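You operate a simulated robot arm through the tools that you are given. There is no shell and no other tool. Be economical: measure what you need, move in short steps, check, and stop when the job is done.

You run a simulated two-armed robot. Do the job below in one go: nothing can be reset, and whatever is moved stays where it is left.

TASK
Change the wide can's flask over to the black-ring orange stopper and the long black-collar bulb.
Fine: old bulb in a teal hole, old stopper in the middle slot; add the orange-collar cylinder's water before you stopper; cylinder back. Set down upright: orange-collar cylinder.

Only the result counts: the job must be done as asked and must still hold three seconds after the hand-in. Knocking over, shifting, dropping, spilling or breaking anything else fails it. A push-on lid holds only when it is set on centred and level and pressed home; a screw cap is set on level and turned clockwise until tight.

THE ROBOT
Two 6-joint arms with two-finger parallel grippers on one trunk, on a base that drives. Base frame: it is fixed to the floor where the robot stands at the start and does not move with it; the origin is under the middle of the robot, x ahead of it, y to its left, z up. Units: mm, rad, N and s.
The left shoulder is at the start at [280, 185, 1180], the right one opposite. With the tool pointing down near the work surface each hand reaches from about 260 to 500 mm from the robot's upright axis, wherever it stands, measured 20 degrees to its own side. Places, roughly: big white-neck flask [750, 1000, 750]; teal-ring orange stopper (4x4x5 cm) [900, 500, 1000]. Payload 1.57 kg a hand.
Tool frame (each hand has its own): the origin (TCP) lies between the finger pads and is the grasp point; the fingertips stand 30 mm ahead of it; z points along the fingers, y is the line along which they close. The gripper opens to 80 mm. The fingers are 17 mm wide and 12 mm thick; the gripper's body (40 by 82 mm) begins 80 mm behind the TCP.
Orientation is told as [roll, pitch, yaw] about the base's x, y, z axes, in that order, counted from this pose: with the fingers straight down and closing along the base's y, the tool's x points along the base's -x, its y along +y and its z along -z.

THE INTERFACE
- The arms move only by the tool move_arm. It takes "left_rows", "right_rows" or both (then of equal length, played together; a hand with none holds still); each is text: rows parted by semicolons, each of 7 numbers parted by spaces: the turn, a rotation vector about the base's x, y, z in units of 120 degrees (1.0 is 120 degrees), then the shift along the base's x, y, z in units of 150 mm (1.0 is 150 mm), then the gripper command, from -1 (fully open) to 1 (shut), values between in proportion. In form: ax ay az x y z hand; .... A call has 1 to 8 rows; each row is the pose to reach, as a shift and turn from the pose commanded when the call began. A call with a number of a shift or a turn outside -1 to 1 is refused whole. A row lasts 0.2 s, in which the tool goes at most 50 mm and 0.15 rad; a call with a longer step from one row to the next is refused whole, and so is a gripper value outside its range. Where a pose cannot be reached the arm comes as near as it can. A force on the tool above 90 N (or 10 N above the force at the start of the call, whichever is more), or a blocked arm, ends the call early, and 0.2 s more pass. Each finger travels about 153 mm/s and halts on what it meets, pressing with about 26 N; the grip force reading is that of the motor and also rises with nothing between the fingers. The clock runs only during rows and for 0.2 s after the last one: add rows that repeat a pose to give the fingers time. It gives the time, the measured TCP pose, the force on the tool (base axes), the opening and the grip force at its end, in the units of the frame above (readings bear some noise), with the torque about the TCP (base axes, N m) and any sound that the robot's microphone picked up.
- Cameras (640 x 400 px; columns grow to the right, rows downward): "scene" is now at [235.2, 21.4, 1618.4]; the picture's right is [0.28, -0.96, 0.00], its down [-0.72, -0.21, -0.66] and it looks along [0.63, 0.19, -0.75] (base axes); focal length 252 px, centre (320, 200). "left" rides on the left gripper at [72, 7, -122] in its tool frame; the picture's right is [-0.09, 1.00, 0.00], its down [-0.84, -0.08, -0.54] and it looks along [-0.54, -0.05, 0.84] (tool axes); focal length 238 px, centre (320, 200). "right" rides on the right gripper at [72, -7, -122] in its tool frame; the picture's right is [0.09, 1.00, 0.00], its down [-0.84, 0.08, -0.54] and it looks along [-0.54, 0.05, 0.84] (tool axes); focal length 238 px, centre (320, 200). There is no depth. A picture from a camera that has moved, and an enlarged one, comes with that camera's place and axes in the base frame and with its lens.
- capture(camera): a new picture of that camera. The clock stands still meanwhile.
- lift_body(by): slides the trunk up (or, below 0, down) by that many mm; the arms and the scene camera ride with it, the base frame stays. It gives what a move gives, with no picture.
- drive_base(legs): drives the robot by 1 to 6 legs, each [ahead, turn to the left] in mm and rad, along the robot's own axes; the way and the turn of a leg run together, so that a leg with both is an arc; at most 1500 mm and 3.142 rad a leg. The arms and the cameras ride along, it lands a little off, and it stops where it bumps. It gives what a move gives.
- aim_head(pan, tilt): turns the head with the scene camera to pan (to the left, within 1.501 rad either way) and tilt (down, from -0.506 to 1.204), counted from straight ahead of the robot. It gives what a move gives.
- inspect(camera, box): a new picture of the part [left, top, right, bottom] of that camera's present view, enlarged. The clock stands still meanwhile.
- close_job(): hands the job in; it is judged then, once.

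Go step by step. Nothing tells you exact positions but the pictures and the camera data: compare them with the known pose of the tool, close in by small moves and look again before you grip or let go. The budget is 120 turns and 92 pictures, counting those below and the enlarged ones. Unless the task says otherwise, let go and move clear before handing in.

The tools are called after "Request:" as a command line: name --argument value ..., lists and objects as JSON in quotes. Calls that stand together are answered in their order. move_arm: Moves the arms, as the interface text tells. Its arguments: {"type":"object","properties":{"left_rows":{"type":"string"},"right_rows":{"type":"string"}},"required":[]} The other tools are called the same way: lift_body (by) slides the trunk up or down; drive_base (legs) drives the base; aim_head (pan, tilt) turns the head that bears the scene camera; capture (camera) takes a picture; inspect (camera, box) takes an enlarged picture of a part of a camera's view; close_job () hands the job in.

At the start:

```text
time: 0.0
left_position: [467.2, 391.3, 1359.3]
left_tool_rot: [0.0, 0.0, 0.0]
left_contact_force: [-0.7, -0.3, -0.5]
left_torque: [-0.01, -0.02, -0.01]
left_opening: 79.7
left_finger_force: 0.1
right_position: [608.1, -31.0, 1381.2]
right_tool_rot: [-0.001, 0.002, -0.001]
right_contact_force: [-0.3, -0.7, 0.5]
right_torque: [0.0, -0.02, -0.03]
right_opening: 80.2
right_finger_force: 0.1
trunk travel left (down, up): [-875.0, 115.0]
robot x, y, heading: [-0.6, -0.1, 0.002]
head pan, tilt: [0.284, 0.85]
```

scene: 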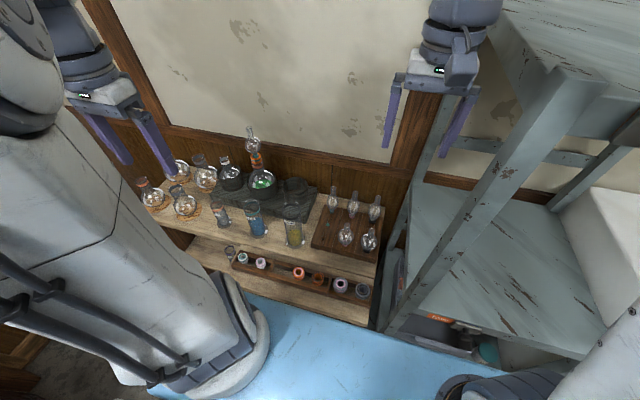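
right: 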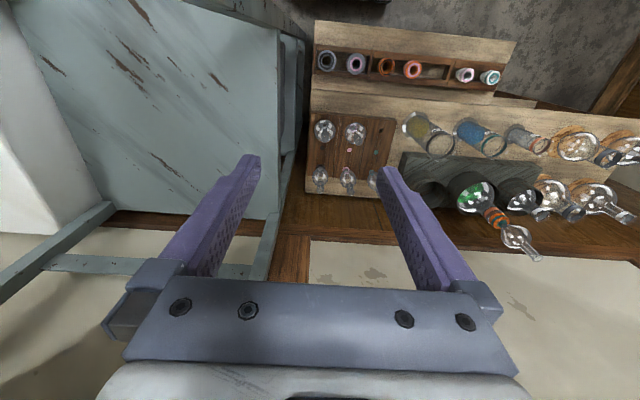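
left: 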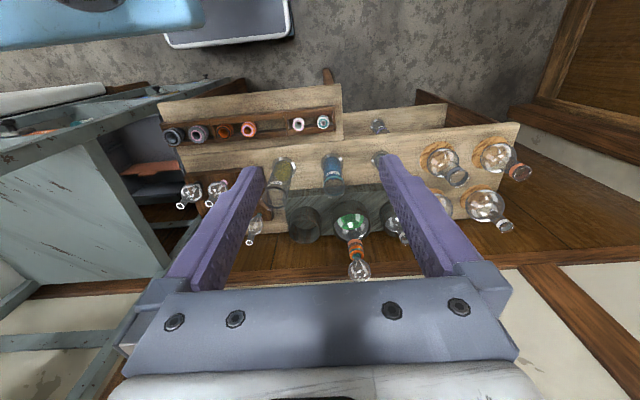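

I see a stepped shelf ahead-left with flasks in cans, cylinders, a bulb rack and a stopper tray. I'll look at enlarged views first.

Request:
inspect --camera "scene" --box '[120, 110, 280, 210]'

Request:
inspect --camera "scene" --box '[200, 170, 400, 310]'

Request:
inspect --camera "left" --box '[150, 80, 540, 300]'

Request:
inspect --camera "right" --box '[300, 10, 640, 270]'

```text
4.00 times, centred on (200, 160) of scene
camera zoom: at [235.2, 21.4, 1618.4], right [0.28, -0.96, 0.0], down [-0.72, -0.21, -0.66], along [0.63, 0.19, -0.75], focal length 1009 px, centre (800, 360)
```

zoom: 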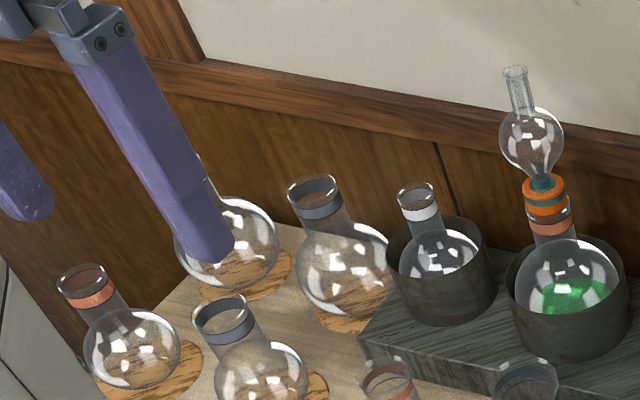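

```text
2.86 times, centred on (300, 240) of scene
camera zoom: at [235.2, 21.4, 1618.4], right [0.28, -0.96, 0.0], down [-0.72, -0.21, -0.66], along [0.63, 0.19, -0.75], focal length 721 px, centre (377, 86)
```

zoom: 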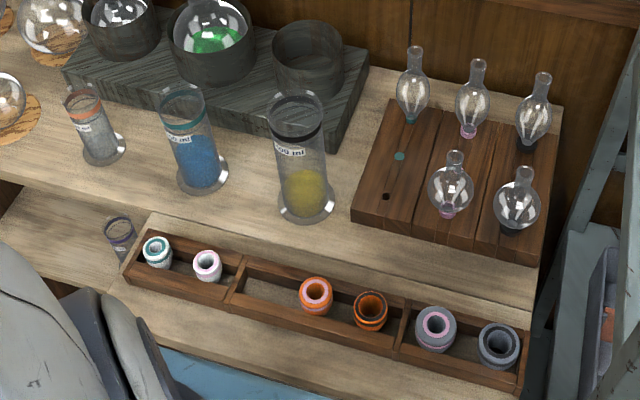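

```text
1.64 times, centred on (345, 190) of left
camera zoom: at [395.4, 398.0, 1480.7], right [0.09, 1.0, 0.0], down [0.84, -0.08, 0.54], along [0.54, -0.05, -0.84], focal length 391 px, centre (279, 216)
```

zoom: 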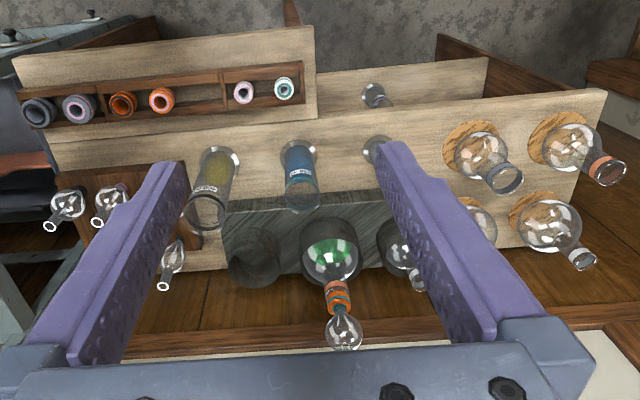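

```text
1.54 times, centred on (470, 140) of right
camera zoom: at [535.4, -38.6, 1502.8], right [-0.09, 1.0, 0.0], down [0.84, 0.08, 0.54], along [0.54, 0.05, -0.84], focal length 367 px, centre (89, 292)
```

zoom: 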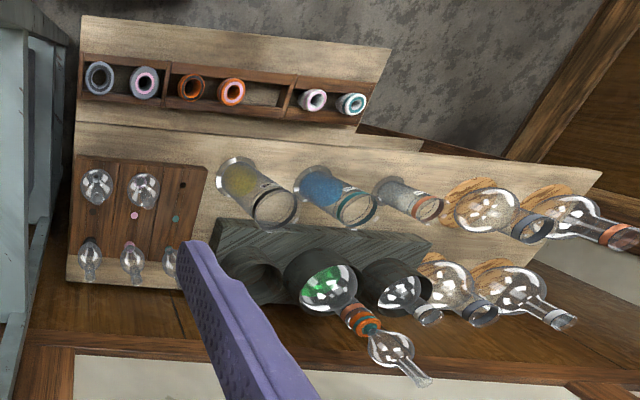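

The targets are recognisable: a stopper and bulb stack on the green flask around (850,455,1030), and the stopper tray along y at x≈556, z≈857. Next I'll look at the front of the furniture and the robot's own base.

Request:
aim_head --pan 0.3 --tilt 1.2

Request:
capture --camera "scene"

```text
time: 0.8
left_position: [467.2, 391.5, 1359.2]
left_tool_rot: [0.001, 0.0, -0.001]
left_contact_force: [0.2, -0.1, -0.4]
left_torque: [0.0, 0.02, 0.0]
left_opening: 80.2
left_finger_force: 0.0
right_position: [608.1, -32.7, 1381.6]
right_tool_rot: [0.001, -0.001, 0.0]
right_contact_force: [-1.0, 0.0, -0.5]
right_torque: [-0.03, 0.02, -0.04]
right_opening: 79.9
right_finger_force: 0.1
trunk travel left (down, up): [-875.0, 115.0]
robot x, y, heading: [1.8, -3.7, -0.003]
head pan, tilt: [0.3, 1.201]
```

```text
84 pictures are left
camera scene: at [213.7, 16.0, 1594.8], right [0.3, -0.96, 0.0], down [-0.89, -0.28, -0.36], along [0.35, 0.11, -0.93], focal length 252 px, centre (320, 200)
```

scene: 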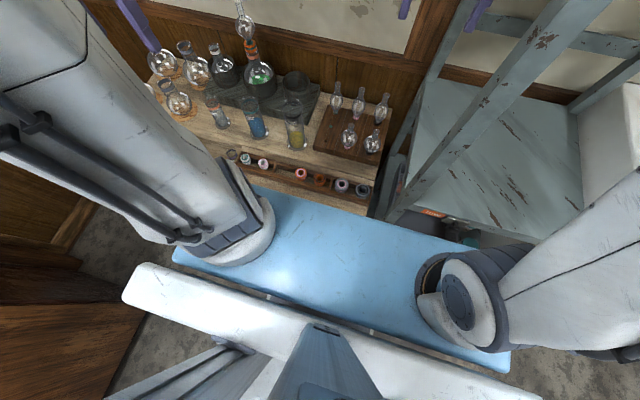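

The blue slab is the robot's own shoulder carriage. I'll test how far the left arm reaches forward at a safe height.

Request:
move_arm --left_rows "0 0 0 0.3 0 0 -1;0 0 0 0.6 -0.1 0 -1;0 0 0 0.9 -0.2 0 -1;0 0 0 1 -0.3 0 -1;0 0 0 1 -0.3 0 -1"

Request:
move_arm --left_rows "0 0 0 0.3 0 0 -1;0 0 0 0.6 0 0 -1;0 0 0 0.9 0 0 -1;0 0 0 1 0 0 -1;0 0 0 1 0 0 -1"

```text
time: 2.0
left_position: [616.5, 347.8, 1356.8]
left_tool_rot: [0.0, 0.0, -0.002]
left_contact_force: [0.2, -0.8, -0.5]
left_torque: [0.0, -0.01, -0.02]
left_opening: 79.7
left_finger_force: 0.0
right_position: [608.1, -30.7, 1382.4]
right_tool_rot: [-0.001, -0.001, 0.0]
right_contact_force: [-0.3, 0.0, -0.2]
right_torque: [0.03, -0.01, -0.03]
right_opening: 79.8
right_finger_force: 0.0
trunk travel left (down, up): [-875.0, 115.0]
robot x, y, heading: [-2.7, 0.3, 0.0]
head pan, tilt: [0.3, 1.201]
```

```text
time: 3.2
left_position: [767.3, 344.8, 1359.0]
left_tool_rot: [0.001, 0.002, 0.0]
left_contact_force: [-0.3, -0.1, 0.4]
left_torque: [0.01, 0.04, 0.02]
left_opening: 79.8
left_finger_force: 0.1
right_position: [608.2, -30.2, 1381.2]
right_tool_rot: [0.001, 0.0, 0.0]
right_contact_force: [0.6, -0.4, -0.6]
right_torque: [0.02, 0.02, 0.01]
right_opening: 79.9
right_finger_force: 0.1
trunk travel left (down, up): [-875.0, 115.0]
robot x, y, heading: [0.0, 1.7, -0.0]
head pan, tilt: [0.3, 1.201]
```

The arm reaches well. I'll look from the left hand here.

Request:
capture --camera "left"

Request:
inspect --camera "scene" --box '[140, 0, 300, 100]'

Request:
inspect --camera "scene" --box '[190, 70, 400, 210]'

```text
83 pictures are left
camera left: at [695.6, 351.9, 1480.7], right [0.09, 1.0, 0.0], down [0.84, -0.08, 0.54], along [0.54, -0.05, -0.84], focal length 238 px, centre (320, 200)
```

left: 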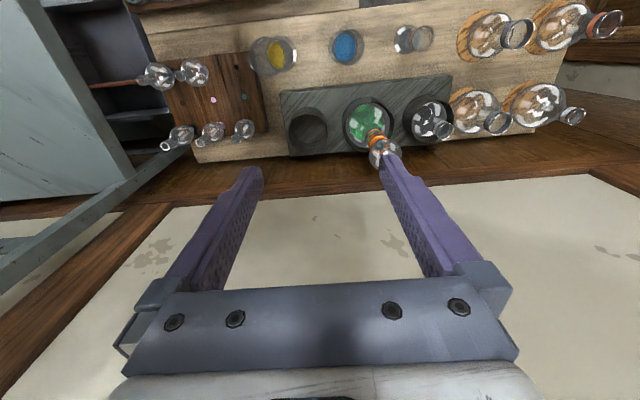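

```text
4.00 times, centred on (220, 50) of scene
camera zoom: at [213.6, 16.0, 1594.8], right [0.3, -0.96, 0.0], down [-0.89, -0.28, -0.36], along [0.35, 0.11, -0.93], focal length 1009 px, centre (720, 800)
```

zoom: 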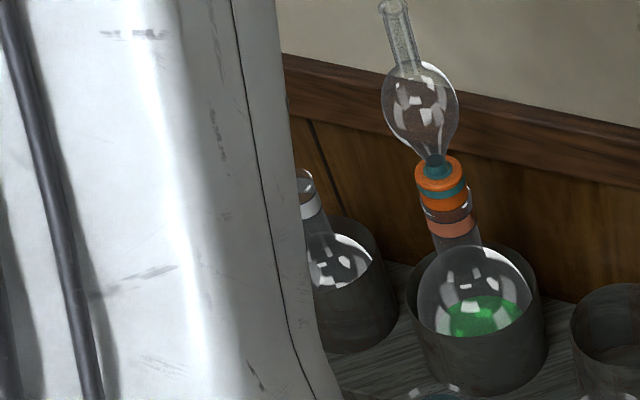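

```text
2.86 times, centred on (295, 140) of scene
camera zoom: at [213.6, 16.0, 1594.8], right [0.3, -0.96, 0.0], down [-0.89, -0.28, -0.36], along [0.35, 0.11, -0.93], focal length 721 px, centre (391, 371)
```

zoom: 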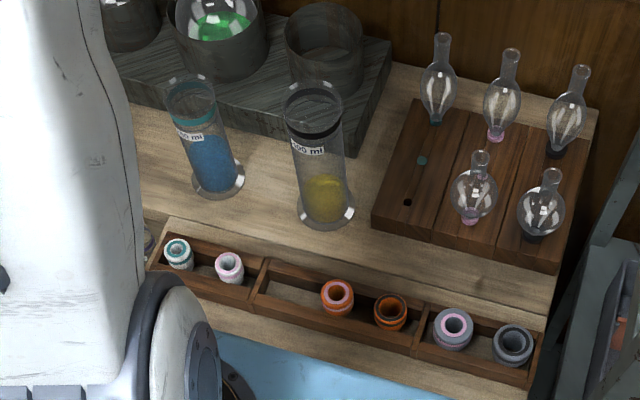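

The post of the grey rack stands close on the right, so I want the robot about 300 mm further left, facing forward. I retract the left arm, then turn, drive and turn back.

Request:
move_arm --left_rows "0 0 0 -0.3 0 0 -1;0 0 0 -0.6 0 0 -1;0 0 0 -0.9 0 0 -1;0 0 0 -1 0 0 -1" --right_rows "0 0 0 -0.2 0 0 -1;0 0 0 -0.4 0 0 -1;0 0 0 -0.5 0 0 -1;0 0 0 -0.5 0 0 -1"

Request:
drive_base --legs '[[0, 1.571], [300, 0], [0, -1.571]]'

Request:
aim_head --pan 0.0 --tilt 0.8

Request:
capture --camera "scene"

```text
time: 4.2
left_position: [617.4, 346.4, 1358.7]
left_tool_rot: [-0.001, -0.001, 0.001]
left_contact_force: [-1.0, 0.1, -0.4]
left_torque: [0.0, -0.02, -0.01]
left_opening: 80.0
left_finger_force: 0.0
right_position: [533.6, -31.8, 1381.4]
right_tool_rot: [-0.001, -0.001, 0.001]
right_contact_force: [0.1, -0.7, -0.8]
right_torque: [0.02, -0.01, 0.02]
right_opening: 79.9
right_finger_force: 0.0
trunk travel left (down, up): [-875.0, 115.0]
robot x, y, heading: [2.2, 1.5, -0.001]
head pan, tilt: [0.3, 1.201]
```

```text
time: 13.9
left_position: [623.5, 636.0, 1358.1]
left_tool_rot: [0.001, -0.001, -0.007]
left_contact_force: [-1.1, 0.0, 0.8]
left_torque: [0.02, 0.01, 0.0]
left_opening: 80.3
left_finger_force: 0.1
right_position: [537.6, 260.1, 1381.4]
right_tool_rot: [-0.002, 0.0, -0.008]
right_contact_force: [-0.3, -0.4, 0.7]
right_torque: [0.01, -0.04, -0.04]
right_opening: 80.0
right_finger_force: 0.0
trunk travel left (down, up): [-875.0, 115.0]
robot x, y, heading: [4.0, 298.7, -0.002]
head pan, tilt: [0.3, 1.201]
```

```text
time: 14.7
left_position: [621.4, 638.1, 1358.7]
left_tool_rot: [0.0, -0.001, -0.009]
left_contact_force: [-0.1, 0.9, -0.2]
left_torque: [-0.02, -0.01, -0.03]
left_opening: 79.9
left_finger_force: 0.0
right_position: [537.2, 261.2, 1381.3]
right_tool_rot: [-0.001, 0.0, -0.008]
right_contact_force: [0.2, -0.2, 0.0]
right_torque: [0.01, 0.0, -0.02]
right_opening: 80.0
right_finger_force: 0.0
trunk travel left (down, up): [-875.0, 115.0]
robot x, y, heading: [4.0, 300.1, -0.007]
head pan, tilt: [0.0, 0.799]
```

```text
80 pictures are left
camera scene: at [244.2, 293.8, 1622.4], right [-0.01, -1.0, 0.0], down [-0.72, 0.01, -0.7], along [0.7, -0.01, -0.72], focal length 252 px, centre (320, 200)
```

scene: 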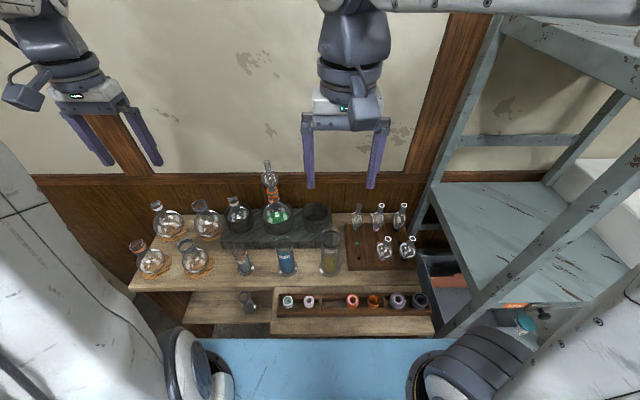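

The view is clear now. I'll zoom in for measurements.

Request:
inspect --camera "scene" --box '[210, 150, 370, 250]'

Request:
inspect --camera "scene" --box '[225, 220, 385, 320]'

Request:
inspect --camera "scene" --box '[320, 190, 440, 320]'

```text
4.00 times, centred on (290, 200) of scene
camera zoom: at [244.2, 293.8, 1622.4], right [-0.01, -1.0, 0.0], down [-0.72, 0.01, -0.7], along [0.7, -0.01, -0.72], focal length 1009 px, centre (440, 200)
```

zoom: 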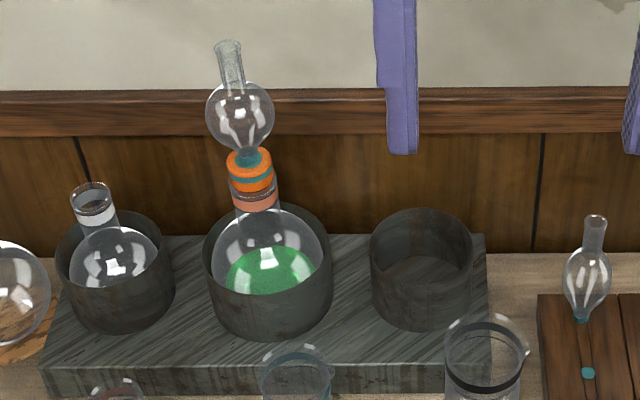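

```text
4.00 times, centred on (305, 270) of scene
camera zoom: at [244.2, 293.8, 1622.4], right [-0.01, -1.0, 0.0], down [-0.72, 0.01, -0.7], along [0.7, -0.01, -0.72], focal length 1009 px, centre (380, -80)
```

zoom: 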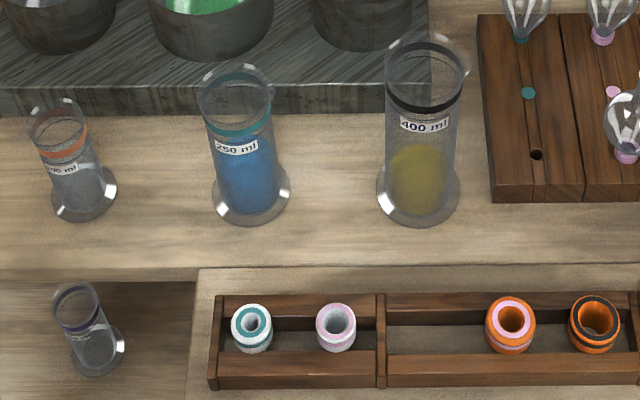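

```text
3.08 times, centred on (380, 255) of scene
camera zoom: at [244.2, 293.8, 1622.4], right [-0.01, -1.0, 0.0], down [-0.72, 0.01, -0.7], along [0.7, -0.01, -0.72], focal length 776 px, centre (135, 31)
```

zoom: 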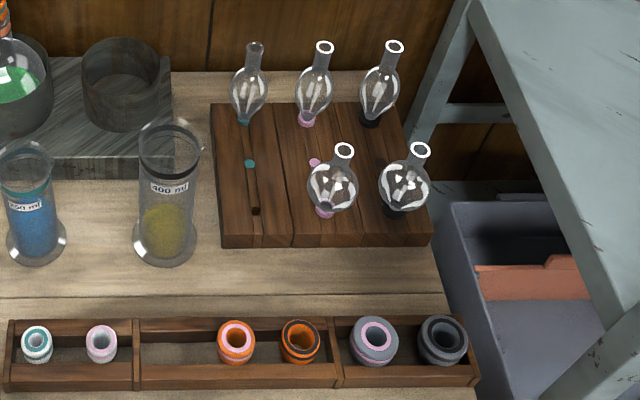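

I move the left hand above the old bulb.

Request:
move_arm --left_rows "0 0 0 0.2 -0.16 -0.1 -1;0 0 0 0.4 -0.33 -0.2 -1;0 0 0 0.6 -0.5 -0.3 -1;0 0 0 0.8 -0.66 -0.4 -1;0 0 0 1 -0.83 -0.5 -1"

Request:
move_arm --left_rows "0 0 0 0.25 -0.2 0 -1;0 0 0 0.45 -0.4 0 -1;0 0 0 0.55 -0.44 -0.15 -1;0 0 0 0.55 -0.44 -0.15 -1"

Request:
capture --camera "left"

Request:
inspect --camera "scene" --box '[210, 110, 370, 210]'

```text
time: 15.9
left_position: [774.2, 512.5, 1283.8]
left_tool_rot: [0.001, -0.003, -0.008]
left_contact_force: [0.8, -0.2, -1.0]
left_torque: [-0.02, -0.02, 0.01]
left_opening: 80.0
left_finger_force: 0.1
right_position: [537.8, 260.7, 1380.1]
right_tool_rot: [0.0, 0.0, -0.008]
right_contact_force: [0.1, 0.2, 0.0]
right_torque: [0.01, -0.01, -0.02]
right_opening: 79.8
right_finger_force: 0.0
trunk travel left (down, up): [-875.0, 115.0]
robot x, y, heading: [6.3, 299.1, -0.009]
head pan, tilt: [0.0, 0.799]
```

```text
time: 16.9
left_position: [857.6, 447.5, 1260.9]
left_tool_rot: [0.0, 0.0, -0.009]
left_contact_force: [-0.1, 1.4, -0.5]
left_torque: [0.03, 0.0, 0.02]
left_opening: 79.8
left_finger_force: 0.1
right_position: [536.1, 260.9, 1380.8]
right_tool_rot: [0.0, 0.0, -0.009]
right_contact_force: [0.1, 0.1, -0.4]
right_torque: [-0.01, -0.01, 0.0]
right_opening: 80.0
right_finger_force: 0.1
trunk travel left (down, up): [-875.0, 115.0]
robot x, y, heading: [4.6, 297.1, -0.01]
head pan, tilt: [0.0, 0.799]
```

```text
76 pictures are left
camera left: at [786.0, 453.9, 1383.4], right [0.1, 0.99, 0.0], down [0.84, -0.08, 0.54], along [0.54, -0.05, -0.84], focal length 238 px, centre (320, 200)
```

left: 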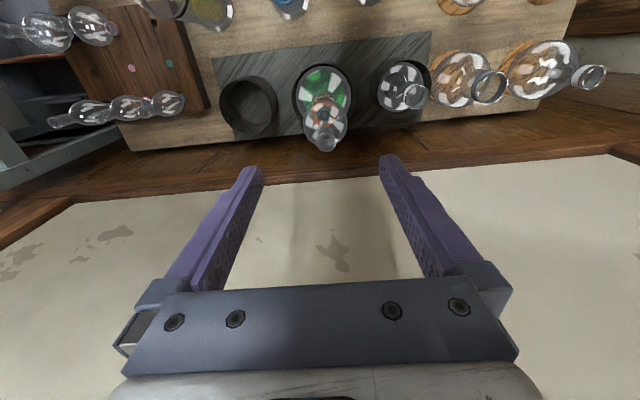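

```text
4.00 times, centred on (290, 160) of scene
camera zoom: at [244.4, 293.8, 1622.5], right [-0.01, -1.0, 0.0], down [-0.72, 0.01, -0.7], along [0.7, -0.01, -0.72], focal length 1009 px, centre (440, 360)
```

zoom: 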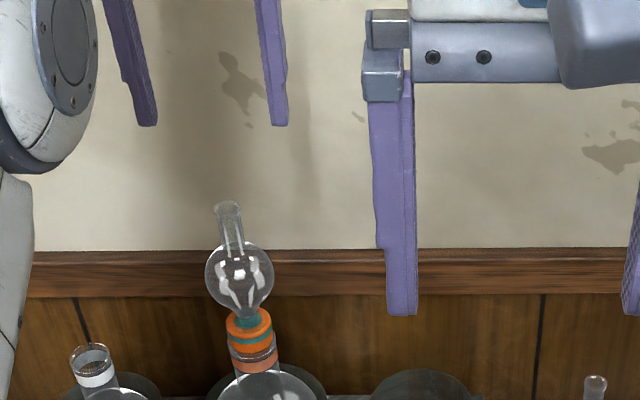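

Tube axis is near (868,450), with its top near z 1152. I lower to just around the tube's top and check the centring.

Request:
move_arm --left_rows "0 0 0 0.07 0.015 -0.2 -1;0 0 0 0.07 0.015 -0.4 -1;0 0 0 0.07 0.015 -0.57 -1;0 0 0 0.07 0.015 -0.57 -1"

Request:
capture --camera "left"

Request:
inspect --camera "scene" --box '[210, 110, 370, 210]'

```text
time: 17.9
left_position: [866.0, 448.6, 1177.8]
left_tool_rot: [0.0, 0.0, -0.01]
left_contact_force: [1.1, -0.9, -1.3]
left_torque: [-0.03, 0.02, 0.01]
left_opening: 80.0
left_finger_force: 0.0
right_position: [536.5, 260.7, 1381.6]
right_tool_rot: [-0.001, -0.001, -0.008]
right_contact_force: [-0.1, -0.3, 0.4]
right_torque: [-0.01, -0.01, -0.02]
right_opening: 80.0
right_finger_force: 0.1
trunk travel left (down, up): [-875.0, 115.0]
robot x, y, heading: [5.0, 295.4, -0.013]
head pan, tilt: [0.0, 0.799]
```

```text
74 pictures are left
camera left: at [794.7, 455.4, 1299.2], right [0.1, 0.99, 0.0], down [0.84, -0.08, 0.54], along [0.54, -0.05, -0.84], focal length 238 px, centre (320, 200)
```

left: 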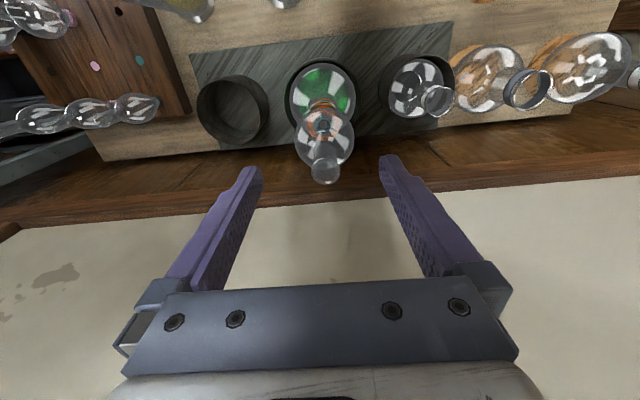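

```text
4.00 times, centred on (290, 160) of scene
camera zoom: at [244.3, 293.8, 1622.5], right [-0.01, -1.0, 0.0], down [-0.72, 0.01, -0.7], along [0.7, -0.01, -0.72], focal length 1009 px, centre (440, 360)
```

zoom: 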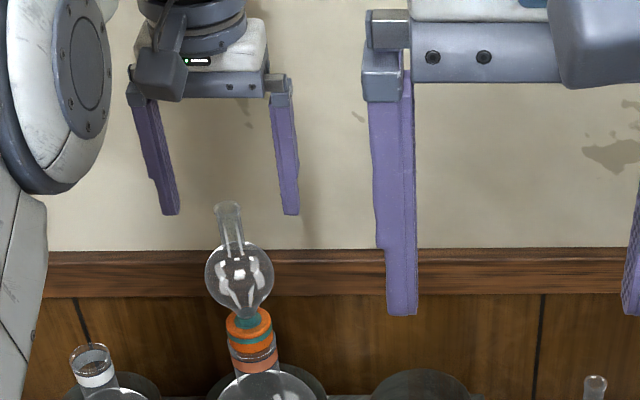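

The tube is about 2–3 mm to the left of my grip centre. I correct, lower and close on it.

Request:
move_arm --left_rows "0 0 0 0.007 0.016 0 -1;0 0 0 0.007 0.016 -0.23 -1;0 0 0 0.007 0.016 -0.23 0;0 0 0 0.007 0.016 -0.23 1;0 0 0 0.007 0.016 -0.23 1;0 0 0 0.007 0.016 -0.23 1"

Request:
inspect --camera "scene" --box '[210, 120, 330, 195]'

```text
time: 19.3
left_position: [866.2, 451.2, 1143.2]
left_tool_rot: [0.0, 0.0, -0.011]
left_contact_force: [-0.5, 1.1, 1.4]
left_torque: [0.16, 0.01, 0.03]
left_opening: 16.5
left_finger_force: 25.7
right_position: [536.6, 259.1, 1380.4]
right_tool_rot: [0.0, 0.001, -0.009]
right_contact_force: [0.5, -0.6, 0.0]
right_torque: [0.0, 0.04, 0.02]
right_opening: 79.9
right_finger_force: 0.1
trunk travel left (down, up): [-875.0, 115.0]
robot x, y, heading: [5.0, 296.7, -0.005]
head pan, tilt: [0.0, 0.799]
```

```text
5.33 times, centred on (270, 158) of scene
camera zoom: at [244.2, 293.8, 1622.5], right [-0.01, -1.0, 0.0], down [-0.72, 0.01, -0.7], along [0.7, -0.01, -0.72], focal length 1345 px, centre (587, 427)
```

zoom: 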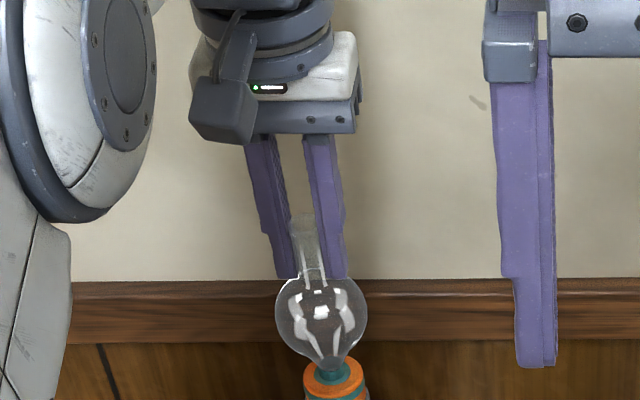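

Gripped. I lift a few mm and watch whether only the bulb rises.

Request:
move_arm --left_rows "0 0 0 0 0 0.03 1;0 0 0 0 0 0.06 1;0 0 0 0 0 0.06 1"

Request:
inspect --camera "scene" --box '[210, 135, 330, 210]'

```text
time: 20.1
left_position: [866.3, 452.2, 1150.8]
left_tool_rot: [0.0, 0.0, -0.009]
left_contact_force: [0.2, -1.3, 0.3]
left_torque: [-0.01, 0.0, 0.03]
left_opening: 16.4
left_finger_force: 25.7
right_position: [536.7, 260.5, 1382.4]
right_tool_rot: [-0.001, 0.0, -0.009]
right_contact_force: [-1.6, -0.9, 0.0]
right_torque: [-0.02, -0.02, 0.02]
right_opening: 80.2
right_finger_force: 0.0
trunk travel left (down, up): [-875.0, 115.0]
robot x, y, heading: [2.4, 296.9, -0.008]
head pan, tilt: [0.0, 0.799]
```

```text
5.33 times, centred on (270, 172) of scene
camera zoom: at [244.3, 293.7, 1622.5], right [-0.01, -1.0, 0.0], down [-0.72, 0.01, -0.7], along [0.7, -0.01, -0.72], focal length 1345 px, centre (587, 347)
```

zoom: 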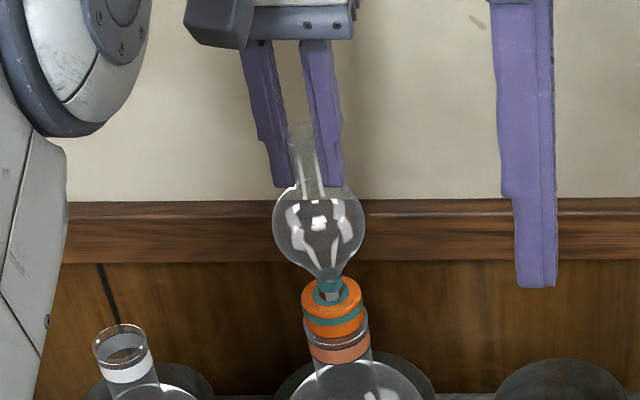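

The bulb is loose and rises alone. I lift it high while moving the right hand out of the way to the right.

Request:
move_arm --left_rows "0 0 0 0 0 0.2 1;0 0 0 0 0 0.45 1;0 0 0 0 0 0.7 1;0 0 0 0 0 0.8 1;0 0 0 0 0 0.8 1" --right_rows "0 0 0 -0.15 -0.2 0 -1;0 0 0 -0.3 -0.4 0 -1;0 0 0 -0.45 -0.65 0 -1;0 0 0 -0.55 -0.9 0 -1;0 0 0 -0.55 -1 0 -1"

Request:
move_arm --left_rows "0 0 0 -0.2 -0.2 0 1;0 0 0 -0.4 -0.4 0 1;0 0 0 -0.6 -0.6 0 1;0 0 0 -0.8 -0.8 0 1;0 0 0 -1 -1 0 1;0 0 0 -1 -1 0 1"

Request:
move_arm --left_rows "0 0 0 0 -0.25 -0.1 1;0 0 0 0 -0.5 -0.2 1;0 0 0 0 -0.75 -0.3 1;0 0 0 0.013 -1 -0.4 1;0 0 0 0.013 -1 -0.65 1;0 0 0 0.013 -1 -0.8 1;0 0 0 0.013 -1 -0.8 1"

Request:
capture --camera "left"

Request:
inspect --camera "scene" --box '[320, 150, 440, 290]'

```text
time: 21.3
left_position: [865.5, 451.3, 1269.5]
left_tool_rot: [0.0, 0.001, -0.009]
left_contact_force: [0.7, -0.4, -0.7]
left_torque: [0.01, 0.03, 0.02]
left_opening: 16.5
left_finger_force: 25.9
right_position: [507.5, 111.7, 1380.9]
right_tool_rot: [0.0, 0.004, -0.007]
right_contact_force: [0.5, -0.7, 0.1]
right_torque: [0.01, 0.02, -0.01]
right_opening: 80.2
right_finger_force: 0.1
right hand out of reach, approached as far as the arm can: row 3, 4, 5
trunk travel left (down, up): [-875.0, 115.0]
robot x, y, heading: [3.4, 294.8, -0.012]
head pan, tilt: [0.0, 0.799]
```

```text
time: 22.7
left_position: [715.5, 300.5, 1269.5]
left_tool_rot: [0.0, 0.0, -0.007]
left_contact_force: [-1.0, 0.7, -0.5]
left_torque: [0.0, -0.02, 0.02]
left_opening: 16.5
left_finger_force: 25.9
right_position: [508.0, 112.0, 1381.1]
right_tool_rot: [0.001, 0.001, -0.008]
right_contact_force: [-0.4, -0.5, -0.2]
right_torque: [-0.03, -0.03, 0.02]
right_opening: 80.2
right_finger_force: 0.1
trunk travel left (down, up): [-875.0, 115.0]
robot x, y, heading: [-0.6, 298.1, -0.008]
head pan, tilt: [0.0, 0.799]
```

```text
time: 24.3
left_position: [719.6, 151.0, 1148.9]
left_tool_rot: [0.002, 0.002, -0.009]
left_contact_force: [0.5, -0.6, -0.6]
left_torque: [0.0, -0.04, 0.0]
left_opening: 16.3
left_finger_force: 25.5
right_position: [507.6, 112.1, 1381.2]
right_tool_rot: [0.001, 0.002, -0.009]
right_contact_force: [0.3, 0.7, -0.5]
right_torque: [0.02, -0.04, -0.04]
right_opening: 79.9
right_finger_force: 0.0
trunk travel left (down, up): [-875.0, 115.0]
robot x, y, heading: [1.6, 293.8, -0.012]
head pan, tilt: [0.0, 0.799]
```

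```text
70 pictures are left
camera left: at [647.7, 158.2, 1271.6], right [0.1, 0.99, 0.0], down [0.84, -0.08, 0.54], along [0.54, -0.05, -0.84], focal length 238 px, centre (320, 200)
```

left: 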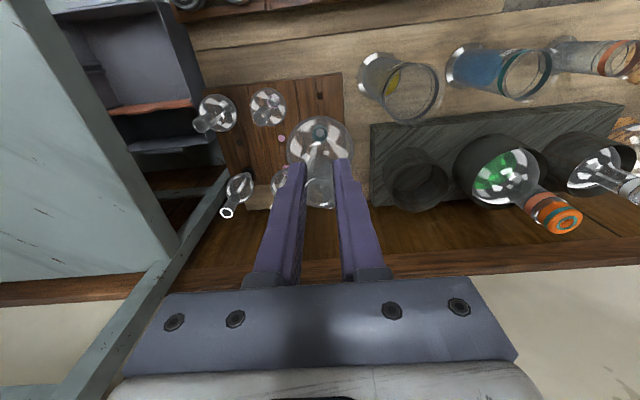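

```text
2.86 times, centred on (380, 220) of scene
camera zoom: at [244.3, 293.6, 1622.5], right [-0.01, -1.0, 0.0], down [-0.72, 0.01, -0.7], along [0.7, -0.01, -0.72], focal length 721 px, centre (149, 143)
```

zoom: 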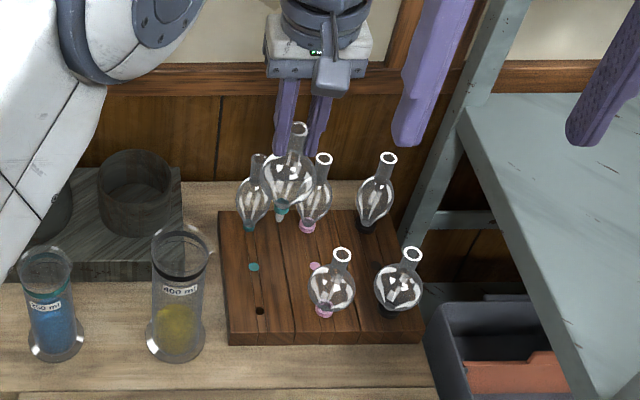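

The stem tip sits about 133 mm below the TCP. I lower to just above the rack and check alignment with the hole.

Request:
move_arm --left_rows "0 0 0 -0.017 -0.017 -0.25 1;0 0 0 -0.017 -0.017 -0.5 1;0 0 0 -0.017 -0.017 -0.75 1;0 0 0 -0.017 -0.017 -1 1;0 0 0 -0.017 -0.017 -1 1"

Request:
capture --camera "left"

Request:
inspect --camera "scene" --box '[340, 220, 404, 260]'

```text
time: 25.5
left_position: [715.8, 146.3, 1000.8]
left_tool_rot: [0.0, 0.0, -0.009]
left_contact_force: [0.4, -0.6, -0.9]
left_torque: [0.03, 0.02, -0.02]
left_opening: 16.4
left_finger_force: 25.9
right_position: [508.9, 111.7, 1380.8]
right_tool_rot: [0.0, 0.0, -0.009]
right_contact_force: [-0.4, -0.3, 0.4]
right_torque: [-0.01, -0.02, -0.01]
right_opening: 80.0
right_finger_force: 0.1
trunk travel left (down, up): [-875.0, 115.0]
robot x, y, heading: [0.8, 296.5, -0.004]
head pan, tilt: [0.0, 0.799]
```

```text
68 pictures are left
camera left: at [645.3, 153.7, 1124.0], right [0.1, 0.99, 0.0], down [0.84, -0.08, 0.54], along [0.54, -0.05, -0.84], focal length 238 px, centre (320, 200)
```

left: 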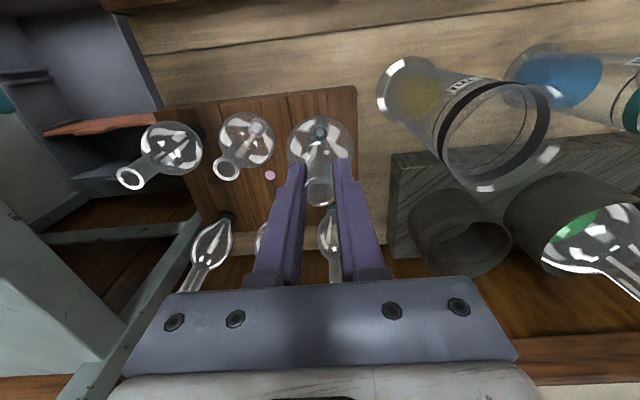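

```text
10.00 times, centred on (372, 240) of scene
camera zoom: at [244.5, 293.6, 1622.5], right [-0.01, -1.0, 0.0], down [-0.72, 0.01, -0.7], along [0.7, -0.01, -0.72], focal length 2522 px, centre (-200, -200)
```

zoom: 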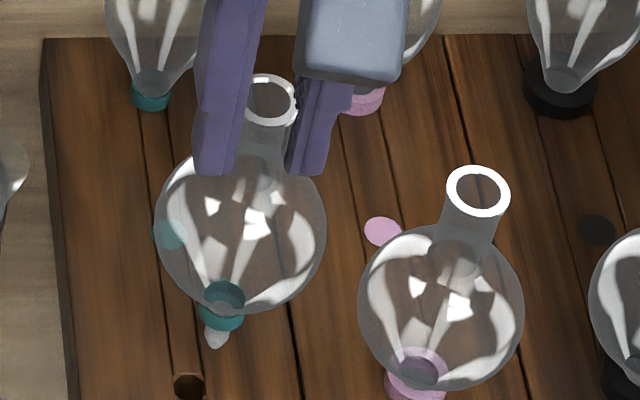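

Compared in the same picture, the tip must go about 6 mm to the left (+y) and 2 mm ahead. I correct, lower 20 mm and check again.

Request:
move_arm --left_rows "0 0 0 0.013 0.04 0 1;0 0 0 0.013 0.04 -0.08 1;0 0 0 0.013 0.04 -0.14 1;0 0 0 0.013 0.04 -0.14 1"

Request:
inspect --camera "scene" --box '[340, 220, 404, 260]'

Request:
inspect --camera "left" --box '[270, 80, 370, 220]'

```text
time: 26.5
left_position: [719.9, 153.6, 981.1]
left_tool_rot: [-0.001, -0.001, -0.009]
left_contact_force: [0.4, 0.1, -0.7]
left_torque: [0.0, 0.02, -0.02]
left_opening: 16.2
left_finger_force: 26.2
right_position: [508.1, 111.2, 1381.9]
right_tool_rot: [0.0, 0.002, -0.009]
right_contact_force: [-0.2, -0.2, -0.3]
right_torque: [0.02, -0.01, -0.02]
right_opening: 79.9
right_finger_force: 0.1
trunk travel left (down, up): [-875.0, 115.0]
robot x, y, heading: [0.9, 297.1, -0.01]
head pan, tilt: [0.0, 0.799]
```

```text
10.00 times, centred on (372, 240) of scene
camera zoom: at [244.3, 293.6, 1622.5], right [-0.01, -1.0, 0.0], down [-0.72, 0.01, -0.7], along [0.7, -0.01, -0.72], focal length 2522 px, centre (-200, -200)
```

zoom: 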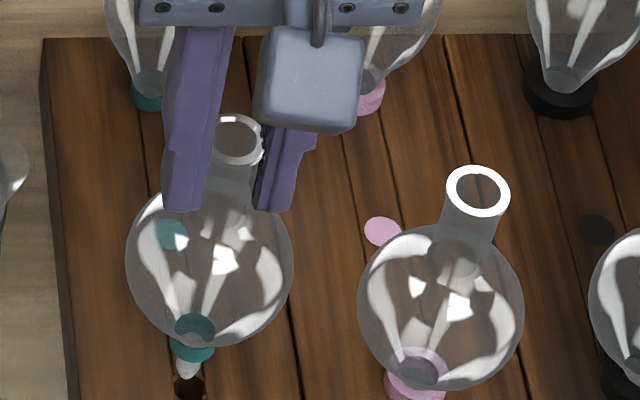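

```text
2.86 times, centred on (320, 150) of left
camera zoom: at [646.5, 161.0, 1102.8], right [0.1, 0.99, 0.0], down [0.84, -0.08, 0.54], along [0.54, -0.05, -0.84], focal length 681 px, centre (320, 343)
```

zoom: 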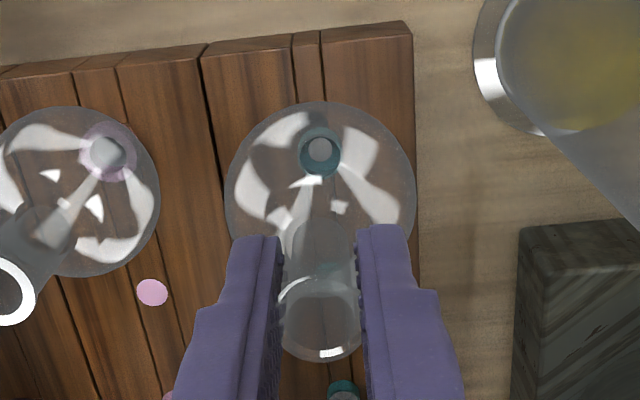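

The tip is nearly over the hole. Small correction (+2 x, −1.5 y), then down gently.

Request:
move_arm --left_rows "0 0 0 0.015 -0.01 0 1;0 0 0 0.015 -0.01 -0.05 1;0 0 0 0.015 -0.01 -0.1 1;0 0 0 0.015 -0.01 -0.1 1"

Request:
inspect --camera "scene" --box '[340, 220, 404, 260]'

```text
time: 27.5
left_position: [718.9, 152.3, 963.7]
left_tool_rot: [0.002, 0.002, -0.009]
left_contact_force: [-5.9, -2.0, 1.4]
left_torque: [-0.19, 0.76, 0.0]
left_opening: 16.5
left_finger_force: 25.8
right_position: [509.0, 112.0, 1381.4]
right_tool_rot: [-0.002, 0.002, -0.009]
right_contact_force: [-0.7, 0.2, -0.4]
right_torque: [-0.01, -0.03, 0.03]
right_opening: 80.2
right_finger_force: 0.1
trunk travel left (down, up): [-875.0, 115.0]
robot x, y, heading: [2.0, 297.2, -0.014]
head pan, tilt: [0.0, 0.799]
```

```text
10.00 times, centred on (372, 240) of scene
camera zoom: at [243.9, 293.5, 1622.5], right [-0.01, -1.0, 0.0], down [-0.72, 0.01, -0.7], along [0.7, -0.01, -0.72], focal length 2522 px, centre (-200, -200)
```

zoom: 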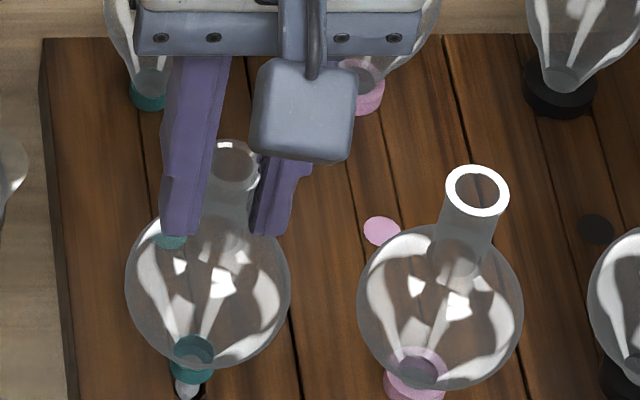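

The stem has entered the hole with a slight sideways load. I ease back in x and go on down.

Request:
move_arm --left_rows "0 0 0 -0.013 -0.006 0 1;0 0 0 -0.013 -0.006 -0.03 1;0 0 0 -0.013 -0.006 -0.06 1;0 0 0 -0.013 -0.006 -0.06 1"

Request:
inspect --camera "scene" --box '[340, 220, 404, 260]'

```text
time: 28.5
left_position: [718.1, 151.4, 955.9]
left_tool_rot: [0.0, 0.001, -0.009]
left_contact_force: [-1.2, -0.5, -1.3]
left_torque: [-0.01, 0.03, 0.04]
left_opening: 16.4
left_finger_force: 25.6
right_position: [509.0, 111.3, 1380.4]
right_tool_rot: [0.0, 0.001, -0.009]
right_contact_force: [-0.1, -0.2, 0.1]
right_torque: [0.0, 0.0, 0.03]
right_opening: 80.4
right_finger_force: 0.1
trunk travel left (down, up): [-875.0, 115.0]
robot x, y, heading: [2.3, 298.0, -0.012]
head pan, tilt: [0.0, 0.799]
```

```text
10.00 times, centred on (372, 240) of scene
camera zoom: at [244.3, 293.7, 1622.5], right [-0.01, -1.0, 0.0], down [-0.72, 0.01, -0.7], along [0.7, -0.01, -0.72], focal length 2522 px, centre (-200, -200)
```

zoom: 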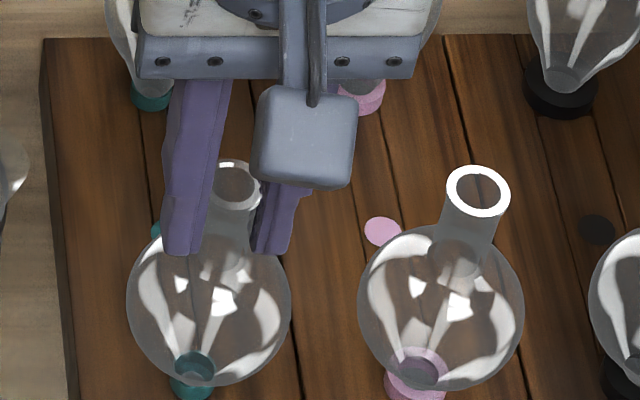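

The load is gone. A few more mm down until it seats.

Request:
move_arm --left_rows "0 0 0 0 0 -0.015 1;0 0 0 0 0 -0.03 1;0 0 0 0 0 -0.03 1"

```text
time: 29.3
left_position: [717.7, 151.9, 952.2]
left_tool_rot: [-0.001, -0.002, -0.009]
left_contact_force: [-0.7, 0.1, 7.2]
left_torque: [0.03, 0.04, 0.02]
left_opening: 16.4
left_finger_force: 25.7
right_position: [509.0, 112.7, 1381.4]
right_tool_rot: [0.0, 0.001, -0.009]
right_contact_force: [0.3, 0.0, 0.9]
right_torque: [0.02, 0.0, 0.0]
right_opening: 79.9
right_finger_force: 0.0
trunk travel left (down, up): [-875.0, 115.0]
robot x, y, heading: [0.4, 296.2, -0.006]
head pan, tilt: [0.0, 0.799]
```

It has seated (7 N). I open partly and rise.

Request:
move_arm --left_rows "0 0 0 0 0 0 0.2;0 0 0 0 0 0 0.1;0 0 0 0 0 0.1 0.1;0 0 0 0 0 0.4 0.1;0 0 0 0 0 0.7 0;0 0 0 0 0 1 0;0 0 0 0 0 1 0"

Request:
inspect --camera "scene" --box '[310, 190, 430, 265]'

```text
time: 30.9
left_position: [718.0, 152.3, 1099.8]
left_tool_rot: [0.0, 0.001, -0.009]
left_contact_force: [-0.8, -0.2, -0.2]
left_torque: [-0.01, -0.03, -0.01]
left_opening: 40.0
left_finger_force: 0.1
right_position: [509.4, 110.4, 1380.2]
right_tool_rot: [0.0, 0.001, -0.009]
right_contact_force: [-0.2, 0.2, -0.2]
right_torque: [0.01, -0.02, -0.01]
right_opening: 79.8
right_finger_force: 0.0
trunk travel left (down, up): [-875.0, 115.0]
robot x, y, heading: [2.2, 296.7, -0.009]
head pan, tilt: [0.0, 0.799]
```

```text
5.33 times, centred on (370, 228) of scene
camera zoom: at [244.1, 293.7, 1622.5], right [-0.01, -1.0, 0.0], down [-0.72, 0.01, -0.7], along [0.7, -0.01, -0.72], focal length 1345 px, centre (53, 53)
```

zoom: 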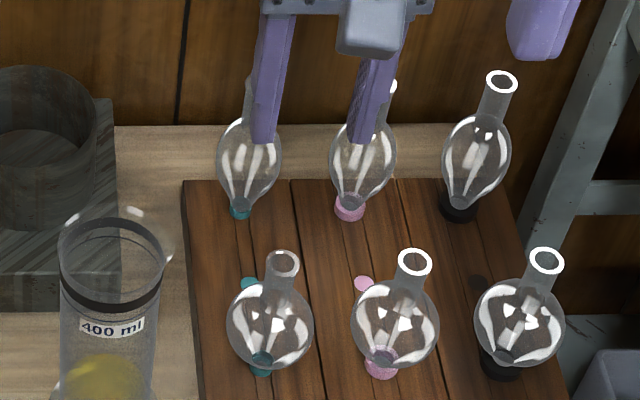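

The old bulb stands in the teal hole. Now the left hand goes back to the old stopper.

Request:
move_arm --left_rows "0 0 0 0 0 0.3 -0.5;0 0 0 0.1 0.1 0.6 -1;0 0 0 0.3 0.33 0.65 -1;0 0 0 0.5 0.56 0.65 -1;0 0 0 0.7 0.78 0.65 -1;0 0 0 0.85 1 0.65 -1"

Request:
move_arm --left_rows "0 0 0 0.1 0.25 0 -1;0 0 0 0.14 0.5 0 -1;0 0 0 0.15 0.75 0 -1;0 0 0 0.15 0.99 0 -1;0 0 0 0.15 0.99 -0.3 -1;0 0 0 0.15 0.99 -0.6 -1;0 0 0 0.15 0.99 -0.8 -1;0 0 0 0.15 0.99 -0.8 -1"

Request:
inspect --camera "left" --box '[240, 80, 400, 240]'

Request:
inspect --camera "scene" --box '[230, 140, 326, 200]'

```text
time: 32.3
left_position: [846.6, 303.7, 1194.7]
left_tool_rot: [-0.001, 0.001, -0.01]
left_contact_force: [0.4, -0.3, 0.2]
left_torque: [0.0, -0.04, 0.02]
left_opening: 80.1
left_finger_force: 0.0
right_position: [508.9, 112.6, 1381.4]
right_tool_rot: [0.0, 0.002, -0.009]
right_contact_force: [0.0, 0.7, 0.1]
right_torque: [0.0, 0.0, 0.0]
right_opening: 80.1
right_finger_force: 0.0
trunk travel left (down, up): [-875.0, 115.0]
robot x, y, heading: [6.3, 294.2, -0.006]
head pan, tilt: [0.0, 0.799]
```

```text
time: 34.1
left_position: [869.6, 451.4, 1077.6]
left_tool_rot: [-0.001, 0.001, -0.009]
left_contact_force: [0.0, 0.5, 0.9]
left_torque: [0.01, 0.02, -0.01]
left_opening: 79.9
left_finger_force: 0.1
right_position: [508.6, 112.5, 1380.7]
right_tool_rot: [-0.001, 0.002, -0.008]
right_contact_force: [0.6, -1.0, 0.6]
right_torque: [0.03, 0.01, -0.02]
right_opening: 80.0
right_finger_force: 0.0
trunk travel left (down, up): [-875.0, 115.0]
robot x, y, heading: [2.7, 296.4, -0.012]
head pan, tilt: [0.0, 0.799]
```

```text
2.50 times, centred on (320, 160) of left
camera zoom: at [797.5, 458.5, 1200.5], right [0.1, 0.99, 0.0], down [0.84, -0.08, 0.54], along [0.54, -0.05, -0.84], focal length 596 px, centre (320, 300)
```

zoom: 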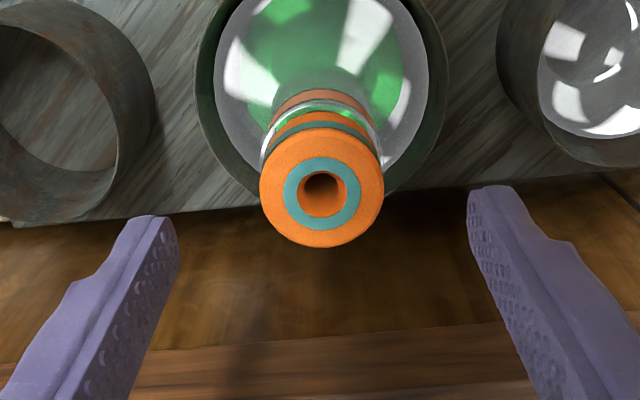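

```text
6.67 times, centred on (278, 170) of scene
camera zoom: at [244.4, 293.8, 1622.5], right [-0.01, -1.0, 0.0], down [-0.72, 0.01, -0.7], along [0.7, -0.01, -0.72], focal length 1682 px, centre (600, 400)
```

zoom: 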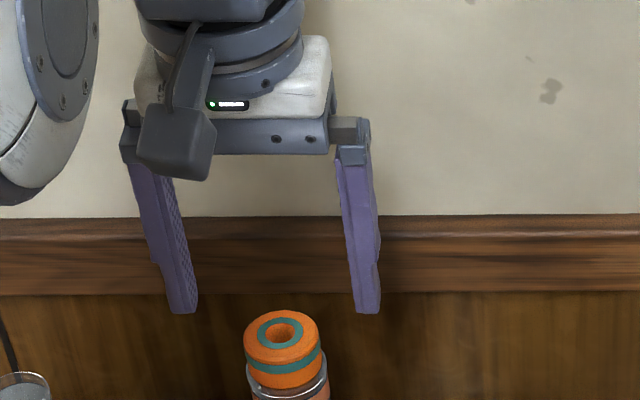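

Centred well over the stopper. I lower, close on it and try a very small pull to see whether it comes free of the flask.

Request:
move_arm --left_rows "0 0 0 -0.01 0.004 -0.12 -1;0 0 0 -0.01 0.004 -0.23 -1;0 0 0 -0.01 0.004 -0.23 0;0 0 0 -0.01 0.004 -0.23 1;0 0 0 -0.01 0.004 -0.23 1;0 0 0 -0.01 0.004 -0.23 1"

Request:
move_arm --left_rows "0 0 0 0 0 0.013 1;0 0 0 0 0 0.013 1"

Request:
inspect --camera "scene" --box '[230, 160, 326, 220]'

```text
time: 35.5
left_position: [868.1, 451.6, 1043.7]
left_tool_rot: [0.0, 0.0, -0.009]
left_contact_force: [-0.6, -0.9, -0.8]
left_torque: [-0.01, 0.01, 0.02]
left_opening: 36.6
left_finger_force: 26.1
right_position: [508.6, 112.0, 1382.2]
right_tool_rot: [-0.001, 0.002, -0.009]
right_contact_force: [-0.3, 0.3, 0.2]
right_torque: [0.0, 0.02, 0.0]
right_opening: 80.1
right_finger_force: 0.0
trunk travel left (down, up): [-875.0, 115.0]
robot x, y, heading: [1.7, 295.4, -0.007]
head pan, tilt: [0.0, 0.799]
```

```text
time: 36.1
left_position: [867.0, 451.6, 1045.8]
left_tool_rot: [0.001, 0.0, -0.008]
left_contact_force: [-0.8, 0.2, -0.5]
left_torque: [-0.04, -0.02, 0.02]
left_opening: 36.4
left_finger_force: 26.1
right_position: [506.9, 112.9, 1381.6]
right_tool_rot: [0.001, 0.002, -0.009]
right_contact_force: [0.6, 0.7, 0.0]
right_torque: [0.0, 0.03, -0.03]
right_opening: 79.9
right_finger_force: 0.1
trunk travel left (down, up): [-875.0, 115.0]
robot x, y, heading: [1.7, 299.7, -0.003]
head pan, tilt: [0.0, 0.799]
```

```text
6.67 times, centred on (278, 190) of scene
camera zoom: at [244.3, 293.7, 1622.5], right [-0.01, -1.0, 0.0], down [-0.72, 0.01, -0.7], along [0.7, -0.01, -0.72], focal length 1682 px, centre (600, 267)
```

zoom: 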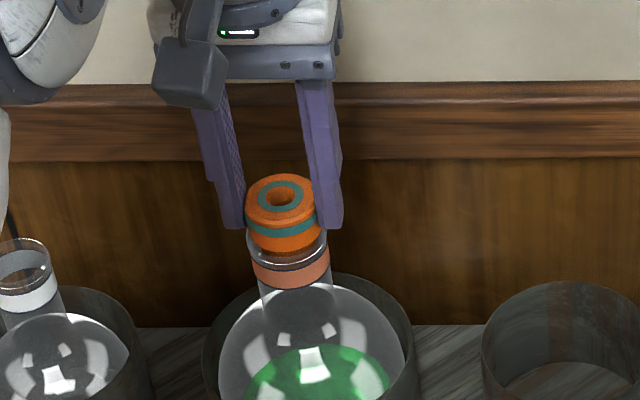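

No pull is felt, so the stopper seems loose in the neck. I lift a bit more and check the flask stays.

Request:
move_arm --left_rows "0 0 0 0 0 0.04 1;0 0 0 0 0 0.08 1;0 0 0 0 0 0.08 1"

Request:
inspect --camera "scene" --box '[230, 160, 326, 220]'

```text
time: 36.9
left_position: [866.7, 451.4, 1057.3]
left_tool_rot: [-0.001, -0.001, -0.008]
left_contact_force: [0.2, 0.1, 0.6]
left_torque: [-0.02, 0.01, -0.03]
left_opening: 36.2
left_finger_force: 26.2
right_position: [509.1, 111.6, 1382.0]
right_tool_rot: [-0.001, 0.002, -0.01]
right_contact_force: [-0.3, -0.1, 0.1]
right_torque: [0.03, 0.02, 0.0]
right_opening: 80.3
right_finger_force: 0.1
trunk travel left (down, up): [-875.0, 115.0]
robot x, y, heading: [0.9, 293.0, -0.01]
head pan, tilt: [0.0, 0.799]
```

```text
6.67 times, centred on (278, 190) of scene
camera zoom: at [244.3, 293.7, 1622.5], right [-0.01, -1.0, 0.0], down [-0.72, 0.01, -0.7], along [0.7, -0.01, -0.72], focal length 1682 px, centre (600, 267)
```

zoom: 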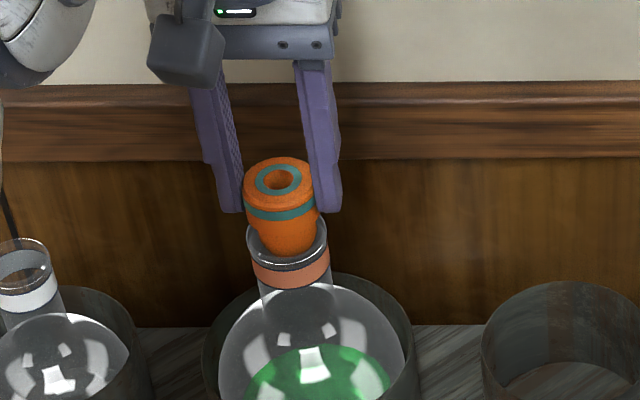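

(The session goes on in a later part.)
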